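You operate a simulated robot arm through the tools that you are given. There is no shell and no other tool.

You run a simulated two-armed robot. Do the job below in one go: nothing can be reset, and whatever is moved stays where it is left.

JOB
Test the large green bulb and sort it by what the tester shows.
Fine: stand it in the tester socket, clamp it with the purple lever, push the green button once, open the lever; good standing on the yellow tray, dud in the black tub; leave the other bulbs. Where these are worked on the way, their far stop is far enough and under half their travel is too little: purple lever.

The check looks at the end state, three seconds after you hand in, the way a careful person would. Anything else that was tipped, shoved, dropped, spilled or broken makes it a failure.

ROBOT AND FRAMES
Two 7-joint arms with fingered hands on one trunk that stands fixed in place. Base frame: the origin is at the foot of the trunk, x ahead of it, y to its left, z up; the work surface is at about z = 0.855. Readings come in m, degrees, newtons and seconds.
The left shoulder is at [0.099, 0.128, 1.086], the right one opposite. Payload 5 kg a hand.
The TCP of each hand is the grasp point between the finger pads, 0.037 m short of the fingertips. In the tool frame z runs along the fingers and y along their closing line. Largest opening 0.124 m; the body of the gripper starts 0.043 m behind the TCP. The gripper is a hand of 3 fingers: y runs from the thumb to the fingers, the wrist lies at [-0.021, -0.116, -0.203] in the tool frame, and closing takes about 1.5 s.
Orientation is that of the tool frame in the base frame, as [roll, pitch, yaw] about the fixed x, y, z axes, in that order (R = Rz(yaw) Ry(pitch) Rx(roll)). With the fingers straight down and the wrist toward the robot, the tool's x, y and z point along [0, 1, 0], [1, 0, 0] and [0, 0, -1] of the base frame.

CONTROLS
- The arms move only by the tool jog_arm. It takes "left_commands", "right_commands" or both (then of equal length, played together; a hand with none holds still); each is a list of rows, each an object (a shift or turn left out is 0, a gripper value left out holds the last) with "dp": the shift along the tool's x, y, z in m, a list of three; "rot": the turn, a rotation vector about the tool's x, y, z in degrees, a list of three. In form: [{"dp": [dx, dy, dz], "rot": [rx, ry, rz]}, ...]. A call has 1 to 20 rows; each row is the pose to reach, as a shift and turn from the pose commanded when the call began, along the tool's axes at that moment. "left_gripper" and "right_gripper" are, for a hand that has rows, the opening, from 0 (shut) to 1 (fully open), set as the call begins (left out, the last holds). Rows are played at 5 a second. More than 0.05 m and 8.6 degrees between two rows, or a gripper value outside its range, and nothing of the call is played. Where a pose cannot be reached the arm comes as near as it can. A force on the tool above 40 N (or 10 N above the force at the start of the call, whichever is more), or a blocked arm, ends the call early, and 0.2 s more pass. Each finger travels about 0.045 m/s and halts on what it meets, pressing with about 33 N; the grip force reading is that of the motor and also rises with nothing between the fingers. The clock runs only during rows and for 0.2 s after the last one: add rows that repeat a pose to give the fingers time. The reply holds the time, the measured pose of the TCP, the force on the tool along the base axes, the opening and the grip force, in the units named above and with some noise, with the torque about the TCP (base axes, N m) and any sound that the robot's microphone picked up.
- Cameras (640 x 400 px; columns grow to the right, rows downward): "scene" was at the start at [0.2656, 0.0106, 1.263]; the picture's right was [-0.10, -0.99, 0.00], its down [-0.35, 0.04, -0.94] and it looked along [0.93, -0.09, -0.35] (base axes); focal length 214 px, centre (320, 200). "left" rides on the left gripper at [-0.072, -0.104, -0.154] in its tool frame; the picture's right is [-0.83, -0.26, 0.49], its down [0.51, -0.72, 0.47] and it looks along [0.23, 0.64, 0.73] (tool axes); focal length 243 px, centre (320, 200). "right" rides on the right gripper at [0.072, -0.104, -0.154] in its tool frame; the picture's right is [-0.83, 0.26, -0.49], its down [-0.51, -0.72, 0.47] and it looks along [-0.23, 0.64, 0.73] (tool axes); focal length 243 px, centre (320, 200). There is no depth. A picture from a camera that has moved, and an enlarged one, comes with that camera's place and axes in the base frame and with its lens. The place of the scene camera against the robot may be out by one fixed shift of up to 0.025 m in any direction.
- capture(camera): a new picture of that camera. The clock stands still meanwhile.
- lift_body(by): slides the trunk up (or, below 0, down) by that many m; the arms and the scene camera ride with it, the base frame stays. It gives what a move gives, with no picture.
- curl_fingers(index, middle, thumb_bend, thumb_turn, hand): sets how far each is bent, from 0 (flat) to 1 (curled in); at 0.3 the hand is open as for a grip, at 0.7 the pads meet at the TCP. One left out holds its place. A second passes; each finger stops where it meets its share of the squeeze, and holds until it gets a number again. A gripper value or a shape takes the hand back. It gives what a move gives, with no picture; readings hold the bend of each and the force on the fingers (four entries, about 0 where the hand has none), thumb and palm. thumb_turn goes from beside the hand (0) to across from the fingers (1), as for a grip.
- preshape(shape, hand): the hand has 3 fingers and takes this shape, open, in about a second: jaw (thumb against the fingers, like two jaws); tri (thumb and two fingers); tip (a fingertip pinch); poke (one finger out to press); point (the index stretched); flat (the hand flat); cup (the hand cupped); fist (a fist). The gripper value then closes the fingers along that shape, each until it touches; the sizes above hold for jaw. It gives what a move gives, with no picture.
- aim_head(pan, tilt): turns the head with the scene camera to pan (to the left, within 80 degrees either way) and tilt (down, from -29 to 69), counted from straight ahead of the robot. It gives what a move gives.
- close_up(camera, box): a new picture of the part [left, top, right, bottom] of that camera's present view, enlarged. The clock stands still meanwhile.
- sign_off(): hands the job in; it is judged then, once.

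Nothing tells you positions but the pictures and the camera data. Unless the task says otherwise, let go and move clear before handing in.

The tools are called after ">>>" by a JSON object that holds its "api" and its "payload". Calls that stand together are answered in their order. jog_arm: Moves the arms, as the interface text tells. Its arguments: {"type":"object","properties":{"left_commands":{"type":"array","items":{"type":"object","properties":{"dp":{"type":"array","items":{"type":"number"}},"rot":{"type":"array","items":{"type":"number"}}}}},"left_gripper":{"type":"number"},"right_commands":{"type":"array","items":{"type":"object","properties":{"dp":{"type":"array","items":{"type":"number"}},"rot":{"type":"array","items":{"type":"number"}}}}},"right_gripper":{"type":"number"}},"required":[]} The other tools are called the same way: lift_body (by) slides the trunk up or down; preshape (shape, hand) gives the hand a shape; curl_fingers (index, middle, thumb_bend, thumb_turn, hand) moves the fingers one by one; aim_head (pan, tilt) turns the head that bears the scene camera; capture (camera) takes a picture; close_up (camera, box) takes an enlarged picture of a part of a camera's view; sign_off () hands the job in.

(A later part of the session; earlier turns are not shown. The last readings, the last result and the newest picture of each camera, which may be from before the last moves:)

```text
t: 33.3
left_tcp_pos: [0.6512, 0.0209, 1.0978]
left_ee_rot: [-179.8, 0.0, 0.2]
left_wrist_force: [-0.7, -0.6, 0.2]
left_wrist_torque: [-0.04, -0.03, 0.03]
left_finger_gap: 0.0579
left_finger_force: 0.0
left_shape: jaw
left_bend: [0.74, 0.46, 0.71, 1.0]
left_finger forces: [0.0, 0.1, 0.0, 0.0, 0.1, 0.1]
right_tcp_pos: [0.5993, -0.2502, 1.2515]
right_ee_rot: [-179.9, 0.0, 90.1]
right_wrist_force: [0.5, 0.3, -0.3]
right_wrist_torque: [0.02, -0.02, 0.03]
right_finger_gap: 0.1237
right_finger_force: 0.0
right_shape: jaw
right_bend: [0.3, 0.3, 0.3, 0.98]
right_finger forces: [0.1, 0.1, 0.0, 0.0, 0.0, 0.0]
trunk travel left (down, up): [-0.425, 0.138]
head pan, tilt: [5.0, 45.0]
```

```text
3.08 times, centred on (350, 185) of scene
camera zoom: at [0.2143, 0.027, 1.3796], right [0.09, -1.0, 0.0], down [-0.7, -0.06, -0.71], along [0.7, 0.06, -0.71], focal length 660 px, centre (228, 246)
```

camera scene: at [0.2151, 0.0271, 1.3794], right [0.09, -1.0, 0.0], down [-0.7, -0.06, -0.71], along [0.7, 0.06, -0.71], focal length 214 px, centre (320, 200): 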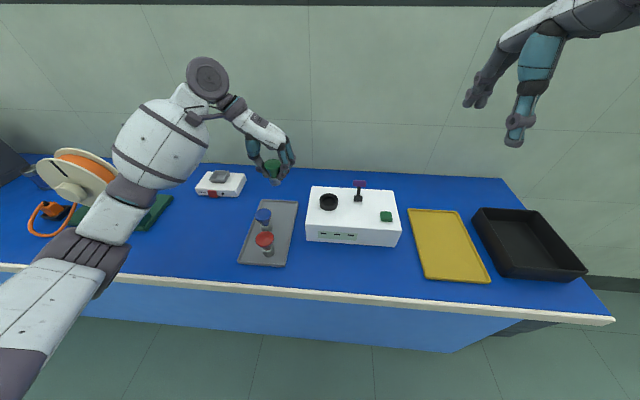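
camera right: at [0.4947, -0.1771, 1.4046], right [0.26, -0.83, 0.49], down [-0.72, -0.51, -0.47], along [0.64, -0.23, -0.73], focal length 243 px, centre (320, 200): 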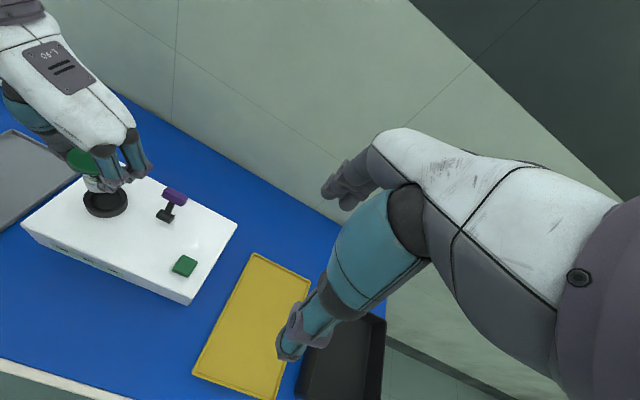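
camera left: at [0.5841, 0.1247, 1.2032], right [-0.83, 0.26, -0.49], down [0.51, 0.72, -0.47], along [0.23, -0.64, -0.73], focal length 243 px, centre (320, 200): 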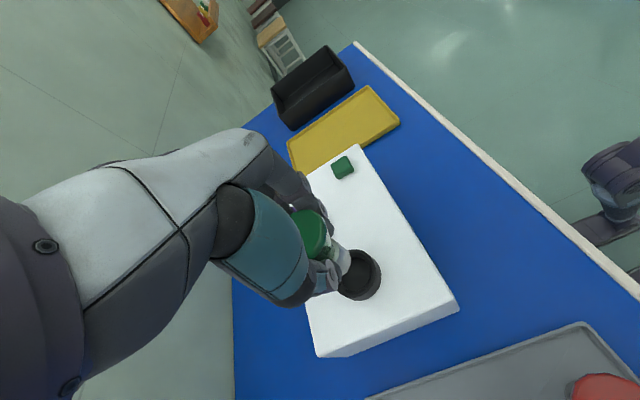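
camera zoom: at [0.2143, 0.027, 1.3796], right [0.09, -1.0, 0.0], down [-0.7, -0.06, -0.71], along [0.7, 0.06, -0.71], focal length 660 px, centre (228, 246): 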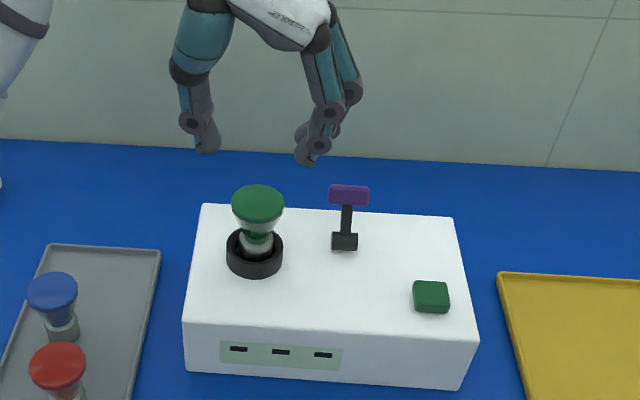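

The green bulb stands in the socket on its own. I'll take the left hand up and out to the left, then look at the lever with the right hand.

>>> {"api": "jog_arm", "payload": {"left_commands": [{"dp": [-0.005, -0.01, -0.04]}, {"dp": [-0.01, -0.04, -0.07]}, {"dp": [-0.015, -0.08, -0.09]}, {"dp": [-0.02, -0.12, -0.1]}, {"dp": [-0.025, -0.16, -0.11]}, {"dp": [-0.03, -0.2, -0.11]}, {"dp": [-0.03, -0.22, -0.11]}]}}

>>> {"api": "jog_arm", "payload": {"right_commands": [{"dp": [0.025, 0.012, 0.02]}, {"dp": [0.05, 0.025, 0.045]}, {"dp": [0.075, 0.038, 0.07]}, {"dp": [0.1, 0.05, 0.095]}, {"dp": [0.13, 0.065, 0.12]}, {"dp": [0.155, 0.08, 0.145]}, {"dp": [0.174, 0.087, 0.165]}, {"dp": [0.174, 0.087, 0.165]}], "right_gripper": 0.45}}

>>> {"api": "capture", "payload": {"camera": "right"}}

>>> {"api": "capture", "payload": {"camera": "scene"}}

>>> {"api": "close_up", "payload": {"camera": "scene", "box": [290, 120, 430, 250]}}

```text
t: 34.9
left_tcp_pos: [0.6223, 0.241, 1.2064]
left_ee_rot: [-179.9, 0.0, 0.2]
left_wrist_force: [0.7, -0.4, -0.1]
left_wrist_torque: [-0.03, 0.0, 0.02]
left_finger_gap: 0.0581
left_finger_force: 0.0
left_shape: jaw
left_bend: [0.74, 0.46, 0.71, 1.0]
left_finger forces: [0.0, 0.0, 0.1, 0.0, 0.0, 0.1]
right_tcp_pos: [0.6001, -0.2505, 1.2523]
right_ee_rot: [180.0, 0.0, 90.0]
right_wrist_force: [-0.9, -0.4, -0.3]
right_wrist_torque: [-0.02, -0.01, -0.02]
right_finger_gap: 0.1236
right_finger_force: 0.0
right_shape: jaw
right_bend: [0.3, 0.3, 0.3, 0.98]
right_finger forces: [0.0, 0.0, 0.1, 0.1, 0.0, 0.1]
trunk travel left (down, up): [-0.425, 0.138]
head pan, tilt: [5.0, 45.0]
```

```text
t: 36.7
left_tcp_pos: [0.6216, 0.2409, 1.2067]
left_ee_rot: [-179.9, -0.1, 0.2]
left_wrist_force: [-0.4, 0.5, -0.2]
left_wrist_torque: [0.03, -0.01, -0.02]
left_finger_gap: 0.0579
left_finger_force: 0.0
left_shape: jaw
left_bend: [0.74, 0.46, 0.71, 1.0]
left_finger forces: [0.0, 0.1, 0.1, 0.1, 0.1, 0.0]
right_tcp_pos: [0.6863, -0.0767, 1.087]
right_ee_rot: [179.9, 0.0, 90.1]
right_wrist_force: [-0.4, 0.1, 0.2]
right_wrist_torque: [0.0, -0.02, 0.04]
right_finger_gap: 0.056
right_finger_force: 0.1
right_shape: jaw
right_bend: [0.74, 0.47, 0.71, 1.0]
right_finger forces: [0.0, 0.0, 0.0, 0.0, 0.1, 0.0]
trunk travel left (down, up): [-0.425, 0.138]
head pan, tilt: [5.0, 45.0]
```

```text
taken
camera right: at [0.5813, -0.0037, 1.2398], right [0.26, -0.83, 0.49], down [-0.72, -0.51, -0.47], along [0.64, -0.23, -0.73], focal length 243 px, centre (320, 200)
```

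right: 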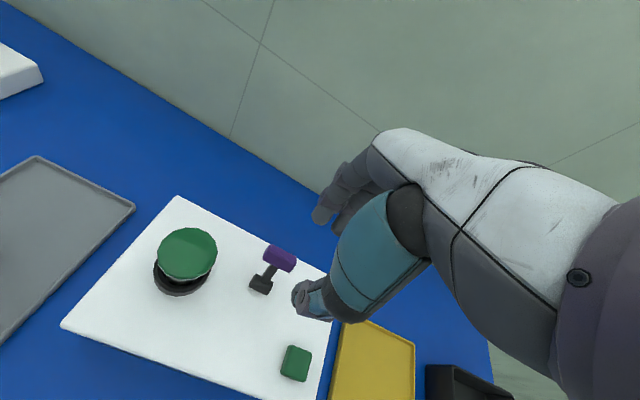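

```text
taken
camera scene: at [0.2141, 0.0268, 1.3797], right [0.09, -1.0, 0.0], down [-0.7, -0.06, -0.71], along [0.7, 0.06, -0.71], focal length 214 px, centre (320, 200)
```

scene: 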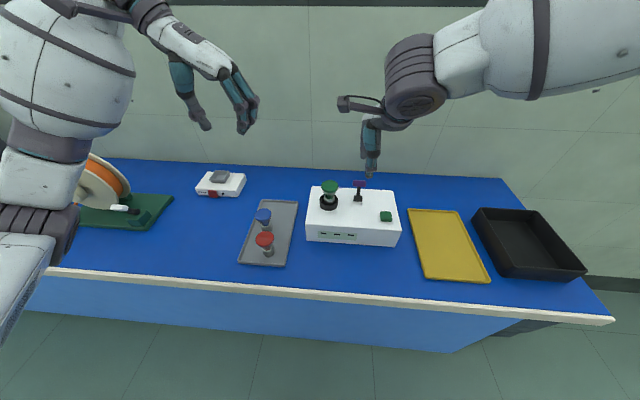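

```text
3.08 times, centred on (360, 185) of scene
camera zoom: at [0.2141, 0.0268, 1.3797], right [0.09, -1.0, 0.0], down [-0.7, -0.06, -0.71], along [0.7, 0.06, -0.71], focal length 660 px, centre (197, 246)
```

zoom: 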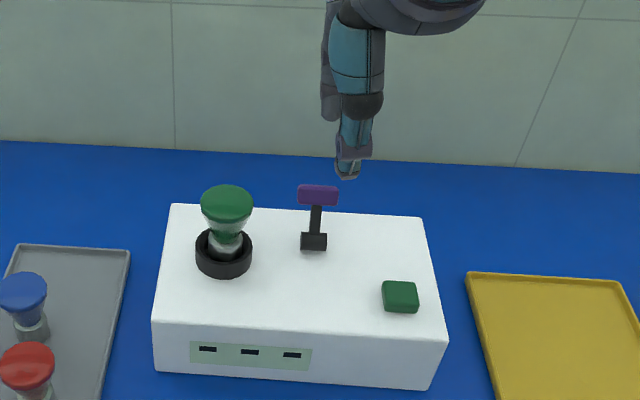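

Right-hand view confirms the handle at (0.698, -0.065, 0.985) with pivot at (0.676, -0.064, 0.946), leaning away. I'll lower the right hand so its fingers go behind the handle and thumb in front.

>>> {"api": "jog_arm", "payload": {"right_commands": [{"dp": [0.004, 0.003, 0.02]}, {"dp": [0.0067, 0.003, 0.045]}, {"dp": [0.0067, 0.003, 0.065]}, {"dp": [0.0067, 0.003, 0.065]}]}}

>>> {"api": "close_up", "payload": {"camera": "right", "box": [200, 140, 400, 340]}}

>>> {"api": "close_up", "payload": {"camera": "scene", "box": [310, 140, 410, 220]}}

>>> {"api": "capture", "payload": {"camera": "left"}}

```text
t: 37.7
left_tcp_pos: [0.6229, 0.2423, 1.2058]
left_ee_rot: [-179.9, 0.1, 0.1]
left_wrist_force: [-0.1, -0.5, 0.7]
left_wrist_torque: [0.02, -0.04, -0.01]
left_finger_gap: 0.0578
left_finger_force: 0.0
left_shape: jaw
left_bend: [0.74, 0.46, 0.71, 1.0]
left_finger forces: [0.0, 0.0, 0.0, 0.1, 0.0, 0.0]
right_tcp_pos: [0.6875, -0.0701, 1.0203]
right_ee_rot: [180.0, 0.0, 89.9]
right_wrist_force: [-0.2, -0.5, 0.3]
right_wrist_torque: [-0.01, 0.0, 0.02]
right_finger_gap: 0.0562
right_finger_force: 0.0
right_shape: jaw
right_bend: [0.74, 0.47, 0.71, 1.0]
right_finger forces: [0.1, 0.0, 0.1, 0.1, 0.0, 0.0]
trunk travel left (down, up): [-0.425, 0.138]
head pan, tilt: [5.0, 45.0]
```

```text
2.00 times, centred on (300, 240) of right
camera zoom: at [0.5836, 0.0037, 1.1748], right [0.26, -0.83, 0.49], down [-0.72, -0.51, -0.47], along [0.64, -0.23, -0.73], focal length 485 px, centre (360, 120)
```

zoom: 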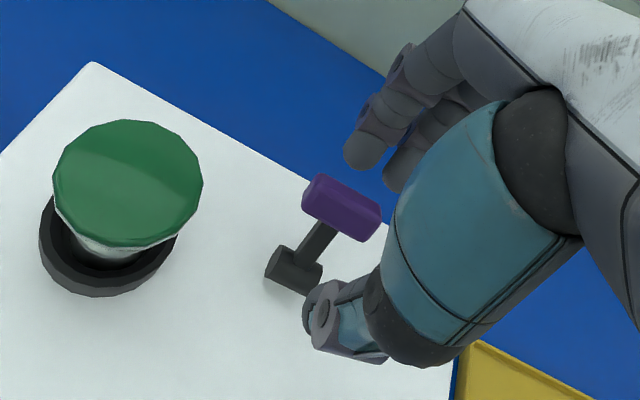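

```text
5.00 times, centred on (360, 180) of scene
camera zoom: at [0.2148, 0.0272, 1.3795], right [0.09, -1.0, 0.0], down [-0.7, -0.06, -0.71], along [0.7, 0.06, -0.71], focal length 1072 px, centre (120, 300)
```

zoom: 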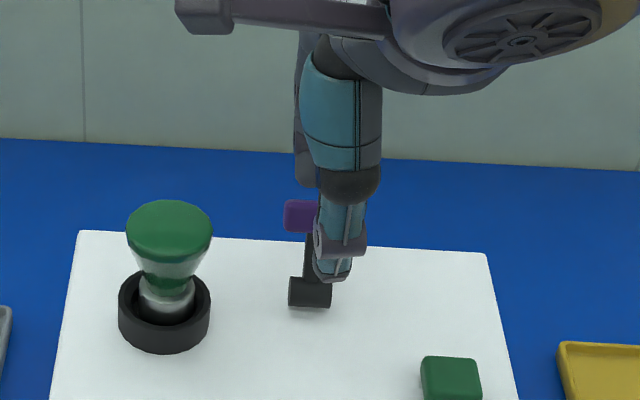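

```text
taken
camera left: at [0.5501, 0.3447, 1.3585], right [-0.83, 0.26, -0.49], down [0.51, 0.72, -0.47], along [0.23, -0.64, -0.73], focal length 243 px, centre (320, 200)
```

left: 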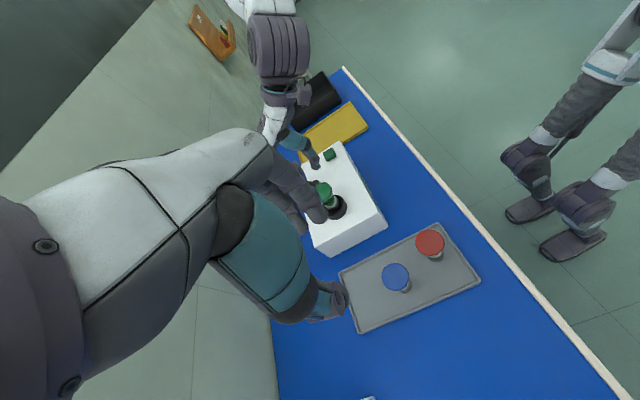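

Fingers are behind the handle and thumb in front. I'll go down 20 mm more and check.

>>> {"api": "jog_arm", "payload": {"right_commands": [{"dp": [0, 0.0005, 0.01]}, {"dp": [0, 0.001, 0.021]}, {"dp": [0, 0.001, 0.021]}]}}

>>> {"api": "close_up", "payload": {"camera": "right", "box": [200, 140, 400, 340]}}

>>> {"api": "close_up", "payload": {"camera": "left", "box": [270, 120, 390, 220]}}

```text
t: 38.5
left_tcp_pos: [0.6232, 0.2424, 1.2061]
left_ee_rot: [-179.9, -0.1, 0.2]
left_wrist_force: [0.0, -0.7, 0.0]
left_wrist_torque: [0.05, -0.01, 0.02]
left_finger_gap: 0.0579
left_finger_force: 0.0
left_shape: jaw
left_bend: [0.74, 0.46, 0.71, 1.0]
left_finger forces: [0.0, 0.0, 0.0, 0.1, 0.0, 0.0]
right_tcp_pos: [0.6893, -0.0691, 1.0005]
right_ee_rot: [180.0, 0.0, 90.0]
right_wrist_force: [0.1, -0.1, 0.3]
right_wrist_torque: [-0.01, -0.02, -0.02]
right_finger_gap: 0.0563
right_finger_force: 0.1
right_shape: jaw
right_bend: [0.74, 0.47, 0.71, 1.0]
right_finger forces: [0.0, 0.0, 0.0, 0.1, 0.0, 0.0]
trunk travel left (down, up): [-0.425, 0.138]
head pan, tilt: [5.0, 45.0]
```

```text
2.00 times, centred on (300, 240) of right
camera zoom: at [0.5846, 0.0036, 1.1543], right [0.26, -0.83, 0.49], down [-0.72, -0.51, -0.47], along [0.64, -0.23, -0.73], focal length 485 px, centre (360, 120)
```

zoom: 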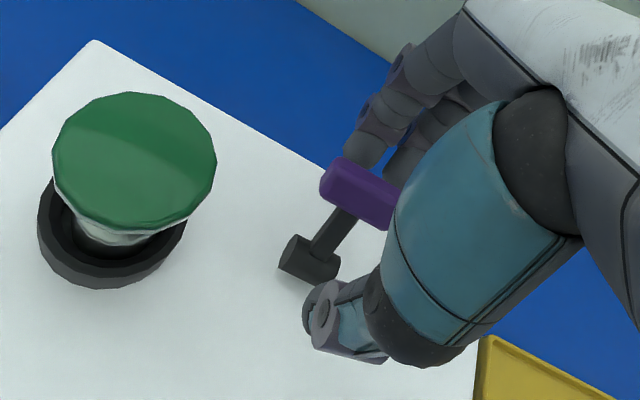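

```text
4.00 times, centred on (330, 170) of left
camera zoom: at [0.5498, 0.3445, 1.3587], right [-0.83, 0.26, -0.49], down [0.51, 0.72, -0.47], along [0.23, -0.64, -0.73], focal length 970 px, centre (280, 320)
```

zoom: 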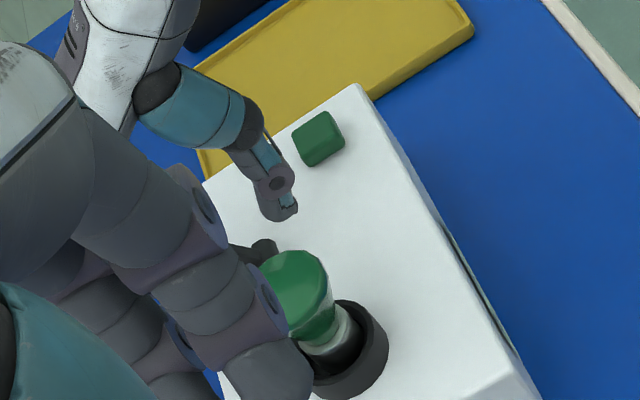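

Fingers are positioned behind the handle. I'll pull it toward the robot in small steps.

>>> {"api": "jog_arm", "payload": {"right_commands": [{"dp": [0, -0.008, 0]}, {"dp": [0, -0.016, 0]}, {"dp": [0, -0.024, 0]}, {"dp": [0, -0.032, 0]}, {"dp": [0, -0.04, 0]}, {"dp": [0, -0.046, 0]}, {"dp": [0, -0.046, 0]}]}}

>>> {"api": "close_up", "payload": {"camera": "right", "box": [200, 140, 400, 340]}}

>>> {"api": "close_up", "payload": {"camera": "scene", "box": [310, 140, 410, 220]}}

```text
t: 40.1
left_tcp_pos: [0.6231, 0.242, 1.2058]
left_ee_rot: [-179.9, -0.1, 0.2]
left_wrist_force: [0.7, -1.2, -0.1]
left_wrist_torque: [0.0, -0.02, 0.02]
left_finger_gap: 0.0577
left_finger_force: 0.1
left_shape: jaw
left_bend: [0.74, 0.46, 0.71, 1.0]
left_finger forces: [0.0, 0.1, 0.0, 0.0, 0.0, 0.0]
right_tcp_pos: [0.6439, -0.0692, 0.9993]
right_ee_rot: [179.9, 0.1, 90.1]
right_wrist_force: [0.0, 1.0, -0.7]
right_wrist_torque: [0.0, 0.0, -0.03]
right_finger_gap: 0.0563
right_finger_force: 0.0
right_shape: jaw
right_bend: [0.74, 0.47, 0.71, 1.0]
right_finger forces: [0.0, 0.0, 0.0, 0.1, 0.0, 0.0]
trunk travel left (down, up): [-0.425, 0.138]
head pan, tilt: [5.0, 45.0]
```

```text
2.00 times, centred on (300, 240) of right
camera zoom: at [0.5395, 0.0039, 1.1535], right [0.26, -0.83, 0.49], down [-0.72, -0.51, -0.47], along [0.64, -0.23, -0.73], focal length 485 px, centre (360, 120)
```

zoom: 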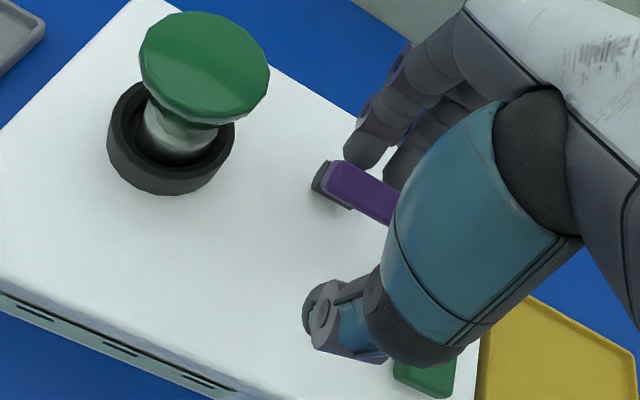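

```text
5.00 times, centred on (360, 180) of scene
camera zoom: at [0.215, 0.027, 1.3795], right [0.09, -1.0, 0.0], down [-0.7, -0.06, -0.71], along [0.7, 0.06, -0.71], focal length 1072 px, centre (120, 300)
```

zoom: 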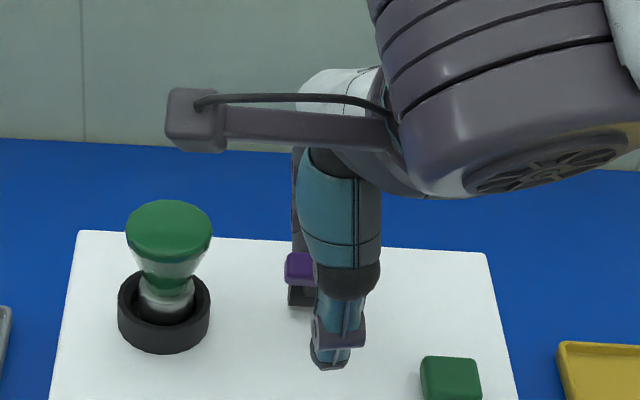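

The lever swung past vertical freely. I'll keep pulling, curving downward along its arc until it stops.

>>> {"api": "jog_arm", "payload": {"right_commands": [{"dp": [0, -0.006, 0]}, {"dp": [0, -0.012, 0]}, {"dp": [0, -0.018, 0]}, {"dp": [0, -0.024, 0.003]}, {"dp": [0, -0.03, 0.007]}, {"dp": [0, -0.035, 0.012]}, {"dp": [0, -0.035, 0.012]}]}}

>>> {"api": "close_up", "payload": {"camera": "right", "box": [200, 140, 400, 340]}}

>>> {"api": "close_up", "payload": {"camera": "scene", "box": [310, 140, 410, 220]}}

>>> {"api": "close_up", "payload": {"camera": "left", "box": [270, 120, 390, 220]}}

```text
t: 41.5
left_tcp_pos: [0.6244, 0.2407, 1.2045]
left_ee_rot: [-179.9, 0.1, 0.3]
left_wrist_force: [0.1, 0.3, -0.6]
left_wrist_torque: [-0.02, 0.0, 0.01]
left_finger_gap: 0.0578
left_finger_force: 0.0
left_shape: jaw
left_bend: [0.74, 0.46, 0.71, 1.0]
left_finger forces: [0.0, 0.0, 0.0, 0.0, 0.1, 0.1]
right_tcp_pos: [0.619, -0.0695, 0.9954]
right_ee_rot: [179.2, -0.2, 89.8]
right_wrist_force: [17.8, -1.5, 14.7]
right_wrist_torque: [0.2, -1.13, -0.07]
right_finger_gap: 0.067
right_finger_force: 0.2
right_shape: jaw
right_bend: [0.26, 0.43, 0.71, 1.0]
right_finger forces: [19.8, 8.8, 0.0, 0.1, 0.1, 0.0]
trunk travel left (down, up): [-0.425, 0.138]
head pan, tilt: [5.0, 45.0]
stopped in row 6 (right hand): the force on the tool passed its limit at 43 N (the readings are from after the stop); the commanded pose is now the measured one
```

```text
2.00 times, centred on (300, 240) of right
camera zoom: at [0.5131, 0.0035, 1.1476], right [0.25, -0.83, 0.49], down [-0.72, -0.5, -0.48], along [0.65, -0.23, -0.72], focal length 485 px, centre (360, 120)
```

zoom: 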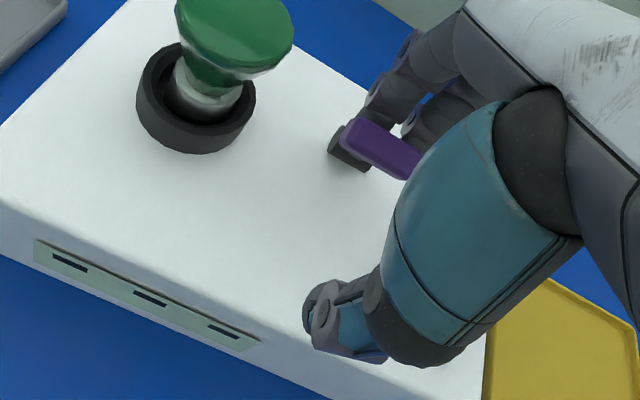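

```text
5.00 times, centred on (360, 180) of scene
camera zoom: at [0.217, 0.0268, 1.3791], right [0.09, -1.0, 0.0], down [-0.71, -0.06, -0.71], along [0.7, 0.06, -0.71], focal length 1072 px, centre (120, 300)
```

zoom: 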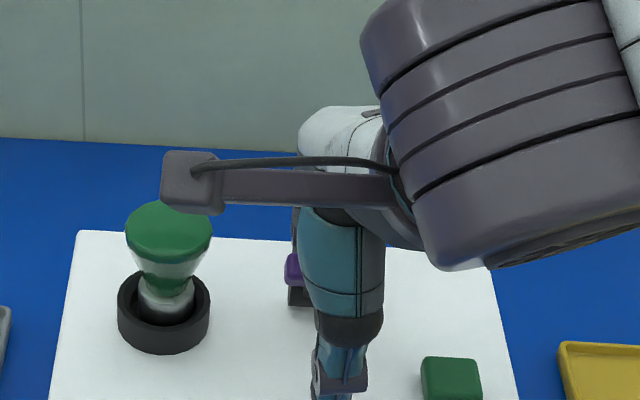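

```text
4.00 times, centred on (330, 170) of left
camera zoom: at [0.5522, 0.3442, 1.3576], right [-0.83, 0.26, -0.49], down [0.5, 0.72, -0.47], along [0.23, -0.64, -0.73], focal length 970 px, centre (280, 320)
```

zoom: 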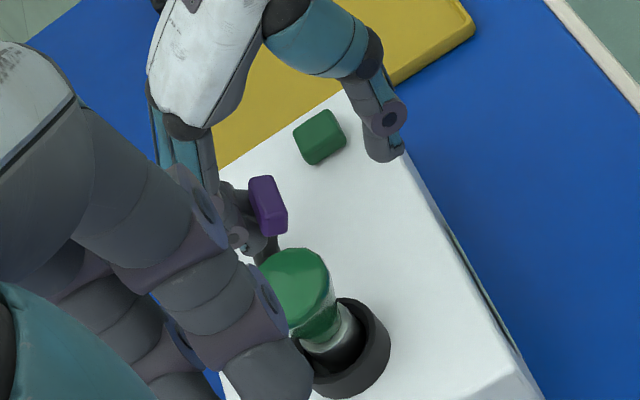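

A hard stop was reached at 43 N with the lever leaning toward the robot. I'll ease off and raise the hand clear to see where the lever stands.

>>> {"api": "jog_arm", "payload": {"right_commands": [{"dp": [0, 0.006, 0]}, {"dp": [0, 0.014, -0.002]}, {"dp": [0, 0.014, -0.02]}, {"dp": [0, 0.012, -0.045]}, {"dp": [0, 0.0, -0.075]}, {"dp": [-0.02, -0.02, -0.1]}]}}

>>> {"api": "close_up", "payload": {"camera": "right", "box": [200, 180, 400, 380]}}

>>> {"api": "close_up", "payload": {"camera": "scene", "box": [300, 150, 420, 250]}}

>>> {"api": "close_up", "payload": {"camera": "left", "box": [270, 120, 390, 220]}}

```text
t: 42.9
left_tcp_pos: [0.6197, 0.2401, 1.2088]
left_ee_rot: [-179.8, -0.2, 0.2]
left_wrist_force: [0.2, -0.1, 0.9]
left_wrist_torque: [0.07, -0.04, 0.02]
left_finger_gap: 0.0577
left_finger_force: 0.0
left_shape: jaw
left_bend: [0.74, 0.46, 0.71, 1.0]
left_finger forces: [0.0, 0.1, 0.0, 0.0, 0.1, 0.0]
right_tcp_pos: [0.5906, -0.0901, 1.0961]
right_ee_rot: [179.3, -0.1, 90.0]
right_wrist_force: [-1.3, -0.3, 0.6]
right_wrist_torque: [0.05, -0.07, 0.03]
right_finger_gap: 0.0561
right_finger_force: 0.1
right_shape: jaw
right_bend: [0.74, 0.47, 0.71, 1.0]
right_finger forces: [0.0, 0.1, 0.1, 0.0, 0.0, 0.1]
trunk travel left (down, up): [-0.425, 0.138]
head pan, tilt: [5.0, 45.0]
```

```text
2.00 times, centred on (300, 280) of right
camera zoom: at [0.4846, -0.0178, 1.2485], right [0.26, -0.83, 0.49], down [-0.72, -0.51, -0.48], along [0.65, -0.23, -0.72], focal length 485 px, centre (360, 40)
```

zoom: 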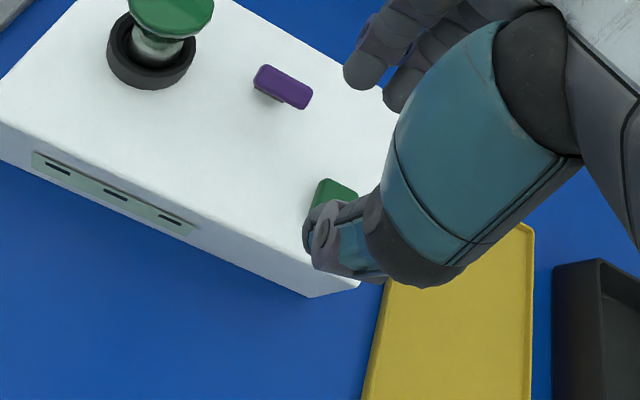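

```text
4.00 times, centred on (360, 200) of scene
camera zoom: at [0.2116, 0.0256, 1.3801], right [0.09, -1.0, 0.0], down [-0.7, -0.06, -0.71], along [0.71, 0.06, -0.71], focal length 858 px, centre (160, 200)
```

zoom: 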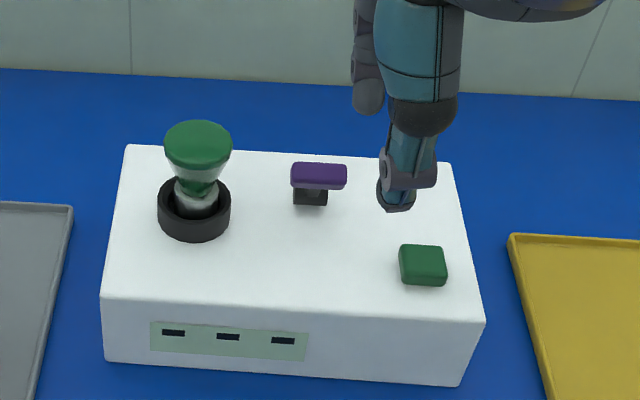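

```text
4.00 times, centred on (330, 170) of left
camera zoom: at [0.5467, 0.3433, 1.3605], right [-0.83, 0.26, -0.49], down [0.51, 0.72, -0.47], along [0.24, -0.64, -0.73], focal length 970 px, centre (280, 320)
```

zoom: 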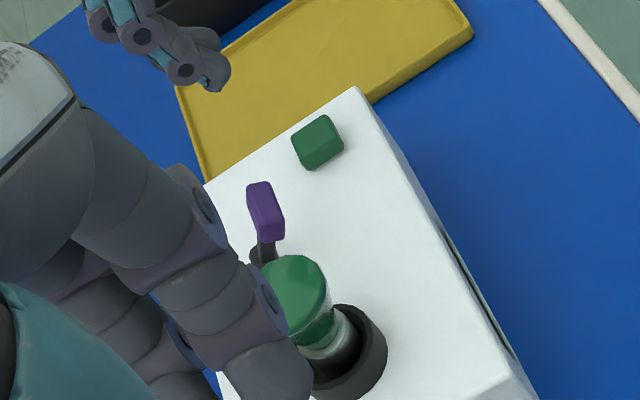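

The lever is now over at its far stop (leaning about 31° toward the robot, from 30° away), clamped. Next I'll move the right hand over the green button, high up, and take a poking shape.

>>> {"api": "jog_arm", "payload": {"right_commands": [{"dp": [-0.015, 0.008, -0.02], "rot": [0.7, 0, 0]}, {"dp": [-0.035, 0.018, -0.045], "rot": [0.7, 0, 0]}, {"dp": [-0.0485, 0.026, -0.054], "rot": [0.7, 0, 0]}, {"dp": [-0.0485, 0.026, -0.054], "rot": [0.7, 0, 0]}]}}

>>> {"api": "preshape", "payload": {"shape": "poke", "hand": "right"}}

>>> {"api": "capture", "payload": {"camera": "right"}}

>>> {"api": "capture", "payload": {"camera": "scene"}}

>>> {"api": "capture", "payload": {"camera": "left"}}

```text
t: 43.9
left_tcp_pos: [0.6225, 0.2406, 1.2051]
left_ee_rot: [-179.9, -0.1, 0.2]
left_wrist_force: [-0.2, 0.7, -0.6]
left_wrist_torque: [0.01, -0.02, 0.01]
left_finger_gap: 0.0575
left_finger_force: 0.0
left_shape: jaw
left_bend: [0.74, 0.46, 0.71, 1.0]
left_finger forces: [0.1, 0.0, 0.0, 0.0, 0.0, 0.0]
right_tcp_pos: [0.6207, -0.137, 1.1482]
right_ee_rot: [-179.9, -0.1, 89.9]
right_wrist_force: [-0.6, 0.4, 0.1]
right_wrist_torque: [-0.01, 0.01, -0.01]
right_finger_gap: 0.0562
right_finger_force: 0.1
right_shape: jaw
right_bend: [0.74, 0.47, 0.71, 1.0]
right_finger forces: [0.0, 0.1, 0.0, 0.0, 0.1, 0.0]
trunk travel left (down, up): [-0.425, 0.138]
head pan, tilt: [5.0, 45.0]
```

```text
t: 44.8
left_tcp_pos: [0.6226, 0.2415, 1.2053]
left_ee_rot: [-180.0, 0.0, 0.2]
left_wrist_force: [-1.6, -0.1, 0.5]
left_wrist_torque: [-0.04, -0.02, -0.02]
left_finger_gap: 0.0579
left_finger_force: 0.1
left_shape: jaw
left_bend: [0.74, 0.46, 0.71, 1.0]
left_finger forces: [0.0, 0.0, 0.0, 0.0, 0.0, 0.1]
right_tcp_pos: [0.6215, -0.1371, 1.1489]
right_ee_rot: [-179.9, -0.2, 90.0]
right_wrist_force: [-0.2, 0.3, 0.6]
right_wrist_torque: [0.0, -0.04, 0.05]
right_finger_gap: 0.0002
right_finger_force: 0.1
right_shape: poke
right_bend: [0.7, 0.7, 1.0, 1.0]
right_finger forces: [0.0, 0.1, 0.0, 0.1, 0.1, 0.0]
trunk travel left (down, up): [-0.425, 0.138]
head pan, tilt: [5.0, 45.0]
```

```text
taken
camera right: at [0.5165, -0.0642, 1.3021], right [0.26, -0.83, 0.49], down [-0.72, -0.51, -0.47], along [0.64, -0.23, -0.73], focal length 243 px, centre (320, 200)
```

right: 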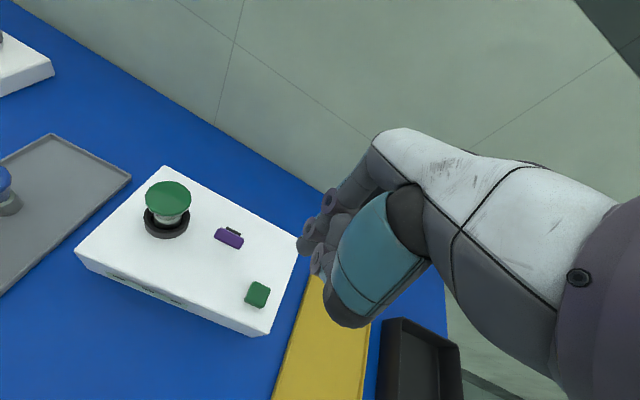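

```text
taken
camera scene: at [0.2152, 0.027, 1.3794], right [0.09, -1.0, 0.0], down [-0.7, -0.06, -0.71], along [0.7, 0.06, -0.71], focal length 214 px, centre (320, 200)
```

scene: 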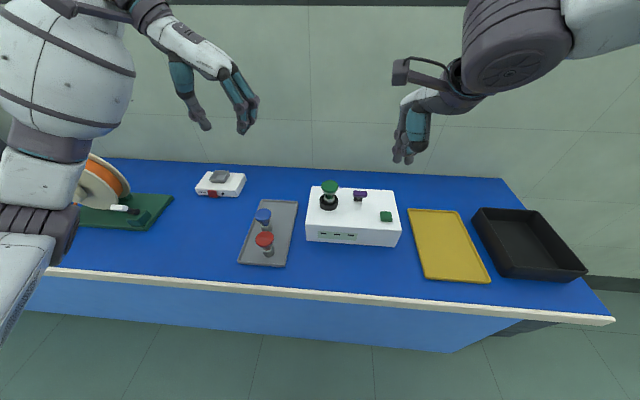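

```text
taken
camera left: at [0.5505, 0.3445, 1.3584], right [-0.83, 0.26, -0.49], down [0.51, 0.72, -0.47], along [0.23, -0.64, -0.73], focal length 243 px, centre (320, 200)
```

left: 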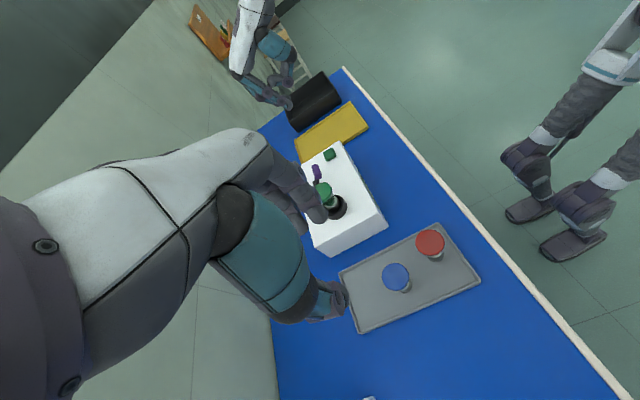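

The right hand took the poke shape. I'll zoom in to see where its fingertip is.

>>> {"api": "close_up", "payload": {"camera": "right", "box": [200, 160, 400, 340]}}

>>> {"api": "close_up", "payload": {"camera": "scene", "box": [350, 60, 470, 240]}}

>>> {"api": "close_up", "payload": {"camera": "left", "box": [220, 0, 400, 180]}}

```text
2.22 times, centred on (300, 250) of right
camera zoom: at [0.5165, -0.0642, 1.3021], right [0.26, -0.83, 0.49], down [-0.72, -0.51, -0.47], along [0.64, -0.23, -0.73], focal length 539 px, centre (364, 89)
```

zoom: 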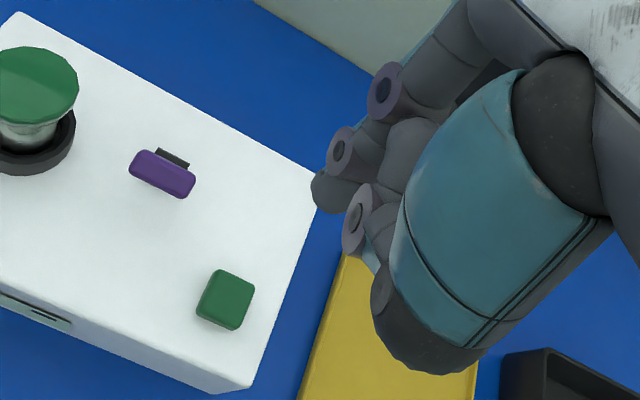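

```text
2.22 times, centred on (410, 150) of scene
camera zoom: at [0.2152, 0.027, 1.3794], right [0.09, -1.0, 0.0], down [-0.7, -0.06, -0.71], along [0.7, 0.06, -0.71], focal length 477 px, centre (120, 311)
```

zoom: 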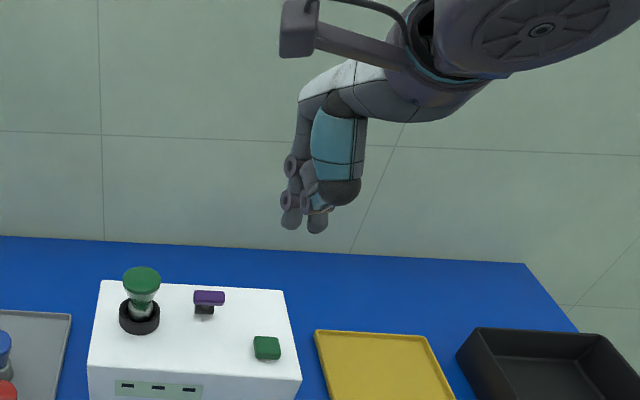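

```text
2.22 times, centred on (310, 90) of left
camera zoom: at [0.5505, 0.3445, 1.3584], right [-0.83, 0.26, -0.49], down [0.51, 0.72, -0.47], along [0.23, -0.64, -0.73], focal length 539 px, centre (342, 444)
```

zoom: 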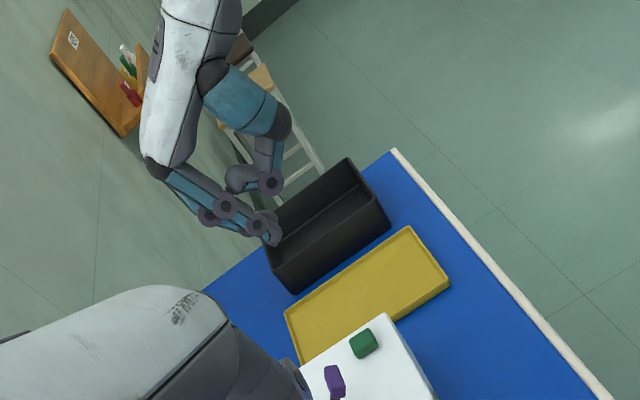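

The two fingertips are together at about TCP + 4 mm in x and 37 mm below it. Button is at (0.619, -0.139). I'll lower to about 18 mm above the button and check.

>>> {"api": "jog_arm", "payload": {"right_commands": [{"dp": [-0.002, -0.0055, 0.04]}, {"dp": [-0.002, -0.0055, 0.08]}, {"dp": [-0.002, -0.0055, 0.12]}, {"dp": [-0.002, -0.0055, 0.145]}, {"dp": [-0.002, -0.0055, 0.145]}]}}

>>> {"api": "close_up", "payload": {"camera": "right", "box": [200, 160, 400, 340]}}

>>> {"api": "close_up", "payload": {"camera": "scene", "box": [330, 140, 430, 240]}}

>>> {"api": "close_up", "payload": {"camera": "left", "box": [270, 80, 390, 200]}}

```text
t: 46.0
left_tcp_pos: [0.6219, 0.2404, 1.2048]
left_ee_rot: [179.9, 0.0, 0.2]
left_wrist_force: [-0.4, -0.2, -0.5]
left_wrist_torque: [-0.01, 0.01, 0.0]
left_finger_gap: 0.0578
left_finger_force: 0.2
left_shape: jaw
left_bend: [0.74, 0.46, 0.71, 1.0]
left_finger forces: [0.1, 0.0, 0.1, 0.0, 0.0, 0.0]
right_tcp_pos: [0.6118, -0.1383, 1.0059]
right_ee_rot: [-179.8, -0.1, 90.1]
right_wrist_force: [-0.3, 0.3, -0.1]
right_wrist_torque: [0.01, 0.01, -0.03]
right_finger_gap: 0.0001
right_finger_force: 0.1
right_shape: poke
right_bend: [0.7, 0.7, 1.0, 1.0]
right_finger forces: [0.0, 0.1, 0.0, 0.0, 0.0, 0.1]
trunk travel left (down, up): [-0.425, 0.138]
head pan, tilt: [5.0, 45.0]
```

```text
2.22 times, centred on (300, 250) of right
camera zoom: at [0.5085, -0.0648, 1.1588], right [0.26, -0.83, 0.49], down [-0.72, -0.51, -0.47], along [0.64, -0.23, -0.73], focal length 539 px, centre (364, 89)
```

zoom: 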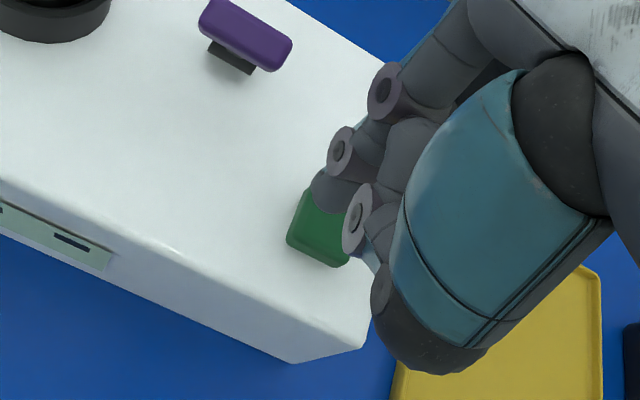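

```text
4.00 times, centred on (380, 190) of scene
camera zoom: at [0.2144, 0.0274, 1.3796], right [0.09, -1.0, 0.0], down [-0.7, -0.06, -0.71], along [0.7, 0.06, -0.71], focal length 858 px, centre (80, 240)
```

zoom: 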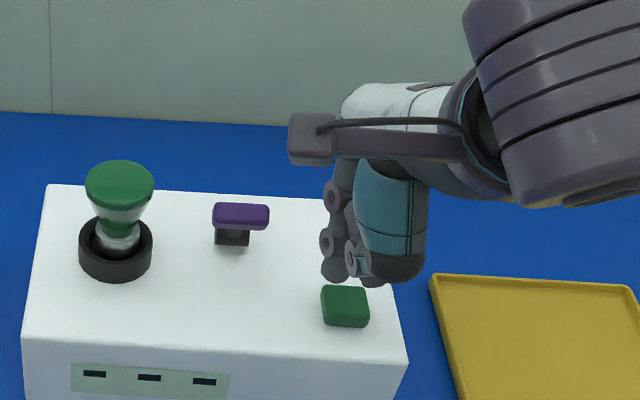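

```text
3.33 times, centred on (330, 140) of left
camera zoom: at [0.5497, 0.3449, 1.3587], right [-0.83, 0.26, -0.49], down [0.51, 0.72, -0.47], along [0.23, -0.64, -0.73], focal length 809 px, centre (287, 400)
```

zoom: 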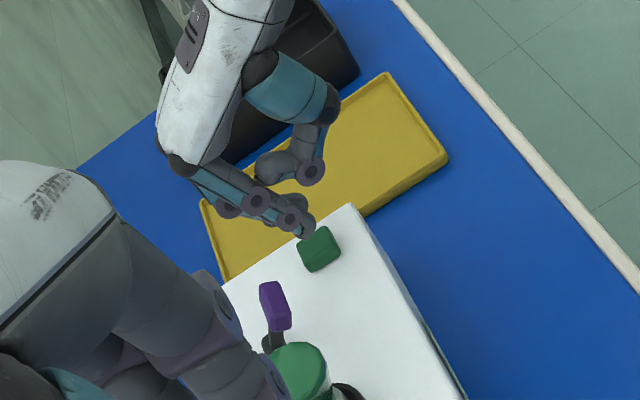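

Tips line up with the button. I'll press down slowly once and watch the force and sound.

>>> {"api": "jog_arm", "payload": {"right_commands": [{"dp": [0, 0.004, 0.008]}, {"dp": [0, 0.005, 0.016]}, {"dp": [0, 0.005, 0.021]}, {"dp": [0, 0.005, 0.024]}, {"dp": [0, 0.005, 0.027]}, {"dp": [0, 0.005, 0.03]}]}}

>>> {"api": "close_up", "payload": {"camera": "scene", "box": [290, 140, 430, 260]}}

```text
t: 47.4
left_tcp_pos: [0.6222, 0.2414, 1.2056]
left_ee_rot: [-179.9, -0.1, 0.2]
left_wrist_force: [-0.7, -0.9, 0.4]
left_wrist_torque: [0.02, 0.05, 0.02]
left_finger_gap: 0.0576
left_finger_force: 0.1
left_shape: jaw
left_bend: [0.74, 0.46, 0.71, 1.0]
left_finger forces: [0.0, 0.0, 0.0, 0.0, 0.0, 0.0]
right_tcp_pos: [0.6185, -0.1384, 0.9753]
right_ee_rot: [179.9, -0.1, 90.1]
right_wrist_force: [4.5, -0.8, 15.0]
right_wrist_torque: [-0.23, -0.11, 0.07]
right_finger_gap: 0.0002
right_finger_force: 0.0
right_shape: poke
right_bend: [0.7, 0.7, 1.0, 1.0]
right_finger forces: [0.1, 14.9, 0.2, 0.0, 0.1, 0.1]
trunk travel left (down, up): [-0.425, 0.138]
head pan, tilt: [5.0, 45.0]
heard: click
```

```text
3.33 times, centred on (360, 200) of scene
camera zoom: at [0.2139, 0.0273, 1.3799], right [0.09, -1.0, 0.0], down [-0.7, -0.06, -0.71], along [0.7, 0.06, -0.71], focal length 715 px, centre (187, 200)
```

zoom: 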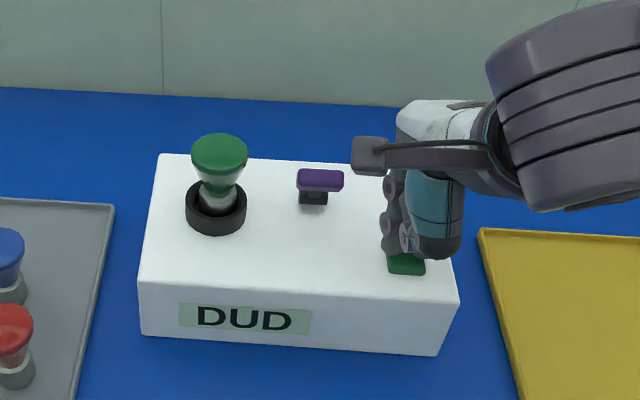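

There was a click and the tester shows "DUD". I'll lift the finger straight off the button and confirm the display.

>>> {"api": "jog_arm", "payload": {"right_commands": [{"dp": [0, 0, -0.015]}, {"dp": [0, 0, -0.035]}, {"dp": [0, 0, -0.07]}, {"dp": [-0.01, -0.01, -0.11]}, {"dp": [-0.02, -0.02, -0.15]}]}}

>>> {"api": "close_up", "payload": {"camera": "scene", "box": [290, 140, 430, 260]}}

>>> {"api": "preshape", "payload": {"shape": "jaw", "hand": "right"}}

```text
t: 48.6
left_tcp_pos: [0.6204, 0.2423, 1.2068]
left_ee_rot: [-179.9, -0.2, 0.2]
left_wrist_force: [0.0, 0.4, 0.2]
left_wrist_torque: [0.02, -0.02, 0.02]
left_finger_gap: 0.0579
left_finger_force: 0.2
left_shape: jaw
left_bend: [0.74, 0.46, 0.71, 1.0]
left_finger forces: [0.1, 0.0, 0.0, 0.1, 0.1, 0.0]
right_tcp_pos: [0.5965, -0.1607, 1.1228]
right_ee_rot: [-180.0, 0.0, 90.0]
right_wrist_force: [-0.2, 0.4, -0.3]
right_wrist_torque: [0.01, -0.02, 0.01]
right_finger_gap: 0.0
right_finger_force: 0.0
right_shape: poke
right_bend: [0.7, 0.7, 1.0, 1.0]
right_finger forces: [0.1, 0.1, 0.0, 0.1, 0.0, 0.0]
trunk travel left (down, up): [-0.425, 0.138]
head pan, tilt: [5.0, 45.0]
```

```text
3.33 times, centred on (360, 200) of scene
camera zoom: at [0.2123, 0.027, 1.38], right [0.09, -1.0, 0.0], down [-0.7, -0.06, -0.71], along [0.71, 0.06, -0.71], focal length 715 px, centre (187, 200)
```

zoom: 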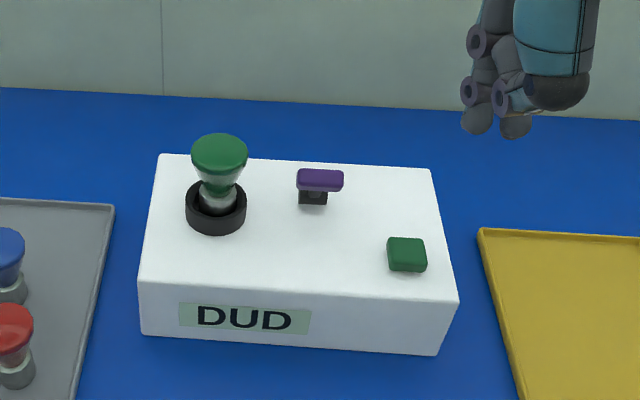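

```text
t: 49.5
left_tcp_pos: [0.6237, 0.2421, 1.2052]
left_ee_rot: [180.0, 0.0, 0.2]
left_wrist_force: [-0.4, -0.5, 0.2]
left_wrist_torque: [0.01, 0.02, 0.0]
left_finger_gap: 0.058
left_finger_force: 0.0
left_shape: jaw
left_bend: [0.74, 0.46, 0.71, 1.0]
left_finger forces: [0.1, 0.0, 0.0, 0.1, 0.0, 0.1]
right_tcp_pos: [0.5991, -0.1607, 1.1203]
right_ee_rot: [-179.8, -0.1, 90.1]
right_wrist_force: [-0.1, -0.4, 0.3]
right_wrist_torque: [0.0, 0.01, -0.03]
right_finger_gap: 0.1238
right_finger_force: 0.1
right_shape: jaw
right_bend: [0.3, 0.3, 0.3, 0.98]
right_finger forces: [0.1, 0.0, 0.0, 0.0, 0.0, 0.0]
trunk travel left (down, up): [-0.425, 0.138]
head pan, tilt: [5.0, 45.0]
```

The display confirms DUD, and the button popped back. Now I'll reopen the lever: straddle the handle with the right hand again and push it away.

>>> {"api": "jog_arm", "payload": {"right_commands": [{"dp": [0.03, 0.02, 0.01]}, {"dp": [0.06, 0.04, 0.02]}, {"dp": [0.0917, 0.059, 0.035]}, {"dp": [0.0917, 0.059, 0.055]}, {"dp": [0.0917, 0.059, 0.08]}, {"dp": [0.0917, 0.059, 0.08]}, {"dp": [0.0917, 0.059, 0.08]}], "right_gripper": 0.45}}

>>> {"api": "close_up", "payload": {"camera": "right", "box": [200, 140, 400, 340]}}

>>> {"api": "close_up", "payload": {"camera": "left", "box": [270, 100, 390, 220]}}

>>> {"api": "close_up", "payload": {"camera": "scene", "box": [310, 140, 410, 220]}}

```text
t: 51.1
left_tcp_pos: [0.6223, 0.241, 1.2065]
left_ee_rot: [180.0, -0.2, 0.2]
left_wrist_force: [0.5, -0.6, 0.5]
left_wrist_torque: [-0.02, 0.0, -0.02]
left_finger_gap: 0.058
left_finger_force: 0.0
left_shape: jaw
left_bend: [0.74, 0.46, 0.71, 1.0]
left_finger forces: [0.1, 0.0, 0.0, 0.1, 0.0, 0.1]
right_tcp_pos: [0.6575, -0.0667, 1.0421]
right_ee_rot: [-179.9, 0.0, 90.0]
right_wrist_force: [-1.2, 0.0, 1.0]
right_wrist_torque: [0.0, 0.02, -0.01]
right_finger_gap: 0.0564
right_finger_force: 0.2
right_shape: jaw
right_bend: [0.74, 0.47, 0.71, 1.0]
right_finger forces: [0.1, 0.0, 0.1, 0.0, 0.0, 0.0]
trunk travel left (down, up): [-0.425, 0.138]
head pan, tilt: [5.0, 45.0]
```

```text
2.00 times, centred on (300, 240) of right
camera zoom: at [0.5535, 0.0056, 1.1955], right [0.26, -0.83, 0.49], down [-0.72, -0.51, -0.47], along [0.64, -0.23, -0.73], focal length 485 px, centre (360, 120)
```

zoom: 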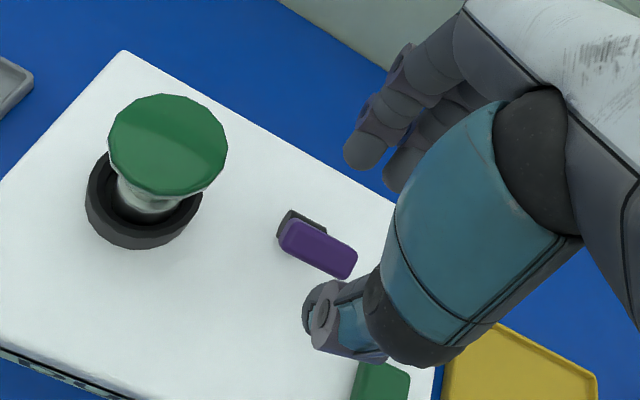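

```text
3.33 times, centred on (330, 160) of left
camera zoom: at [0.5495, 0.3449, 1.3587], right [-0.83, 0.26, -0.49], down [0.51, 0.72, -0.47], along [0.23, -0.64, -0.73], focal length 809 px, centre (287, 333)
```

zoom: 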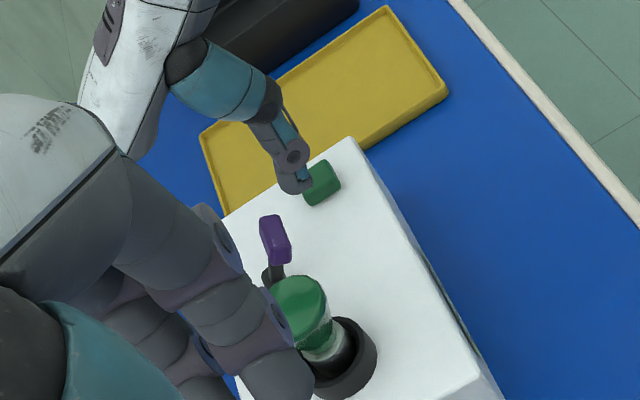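

```text
5.00 times, centred on (360, 180) of scene
camera zoom: at [0.2143, 0.0274, 1.3796], right [0.09, -1.0, 0.0], down [-0.7, -0.06, -0.71], along [0.7, 0.06, -0.71], focal length 1072 px, centre (120, 300)
```

zoom: 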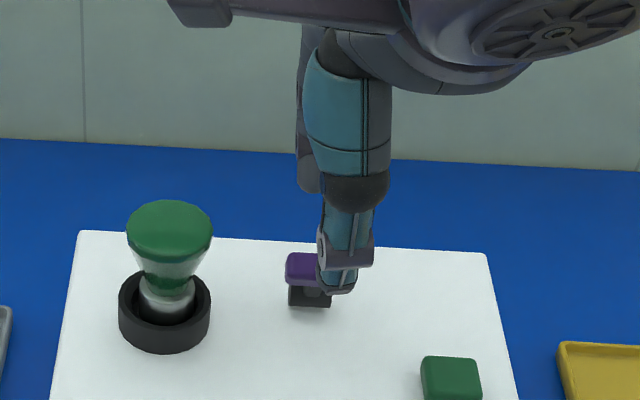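

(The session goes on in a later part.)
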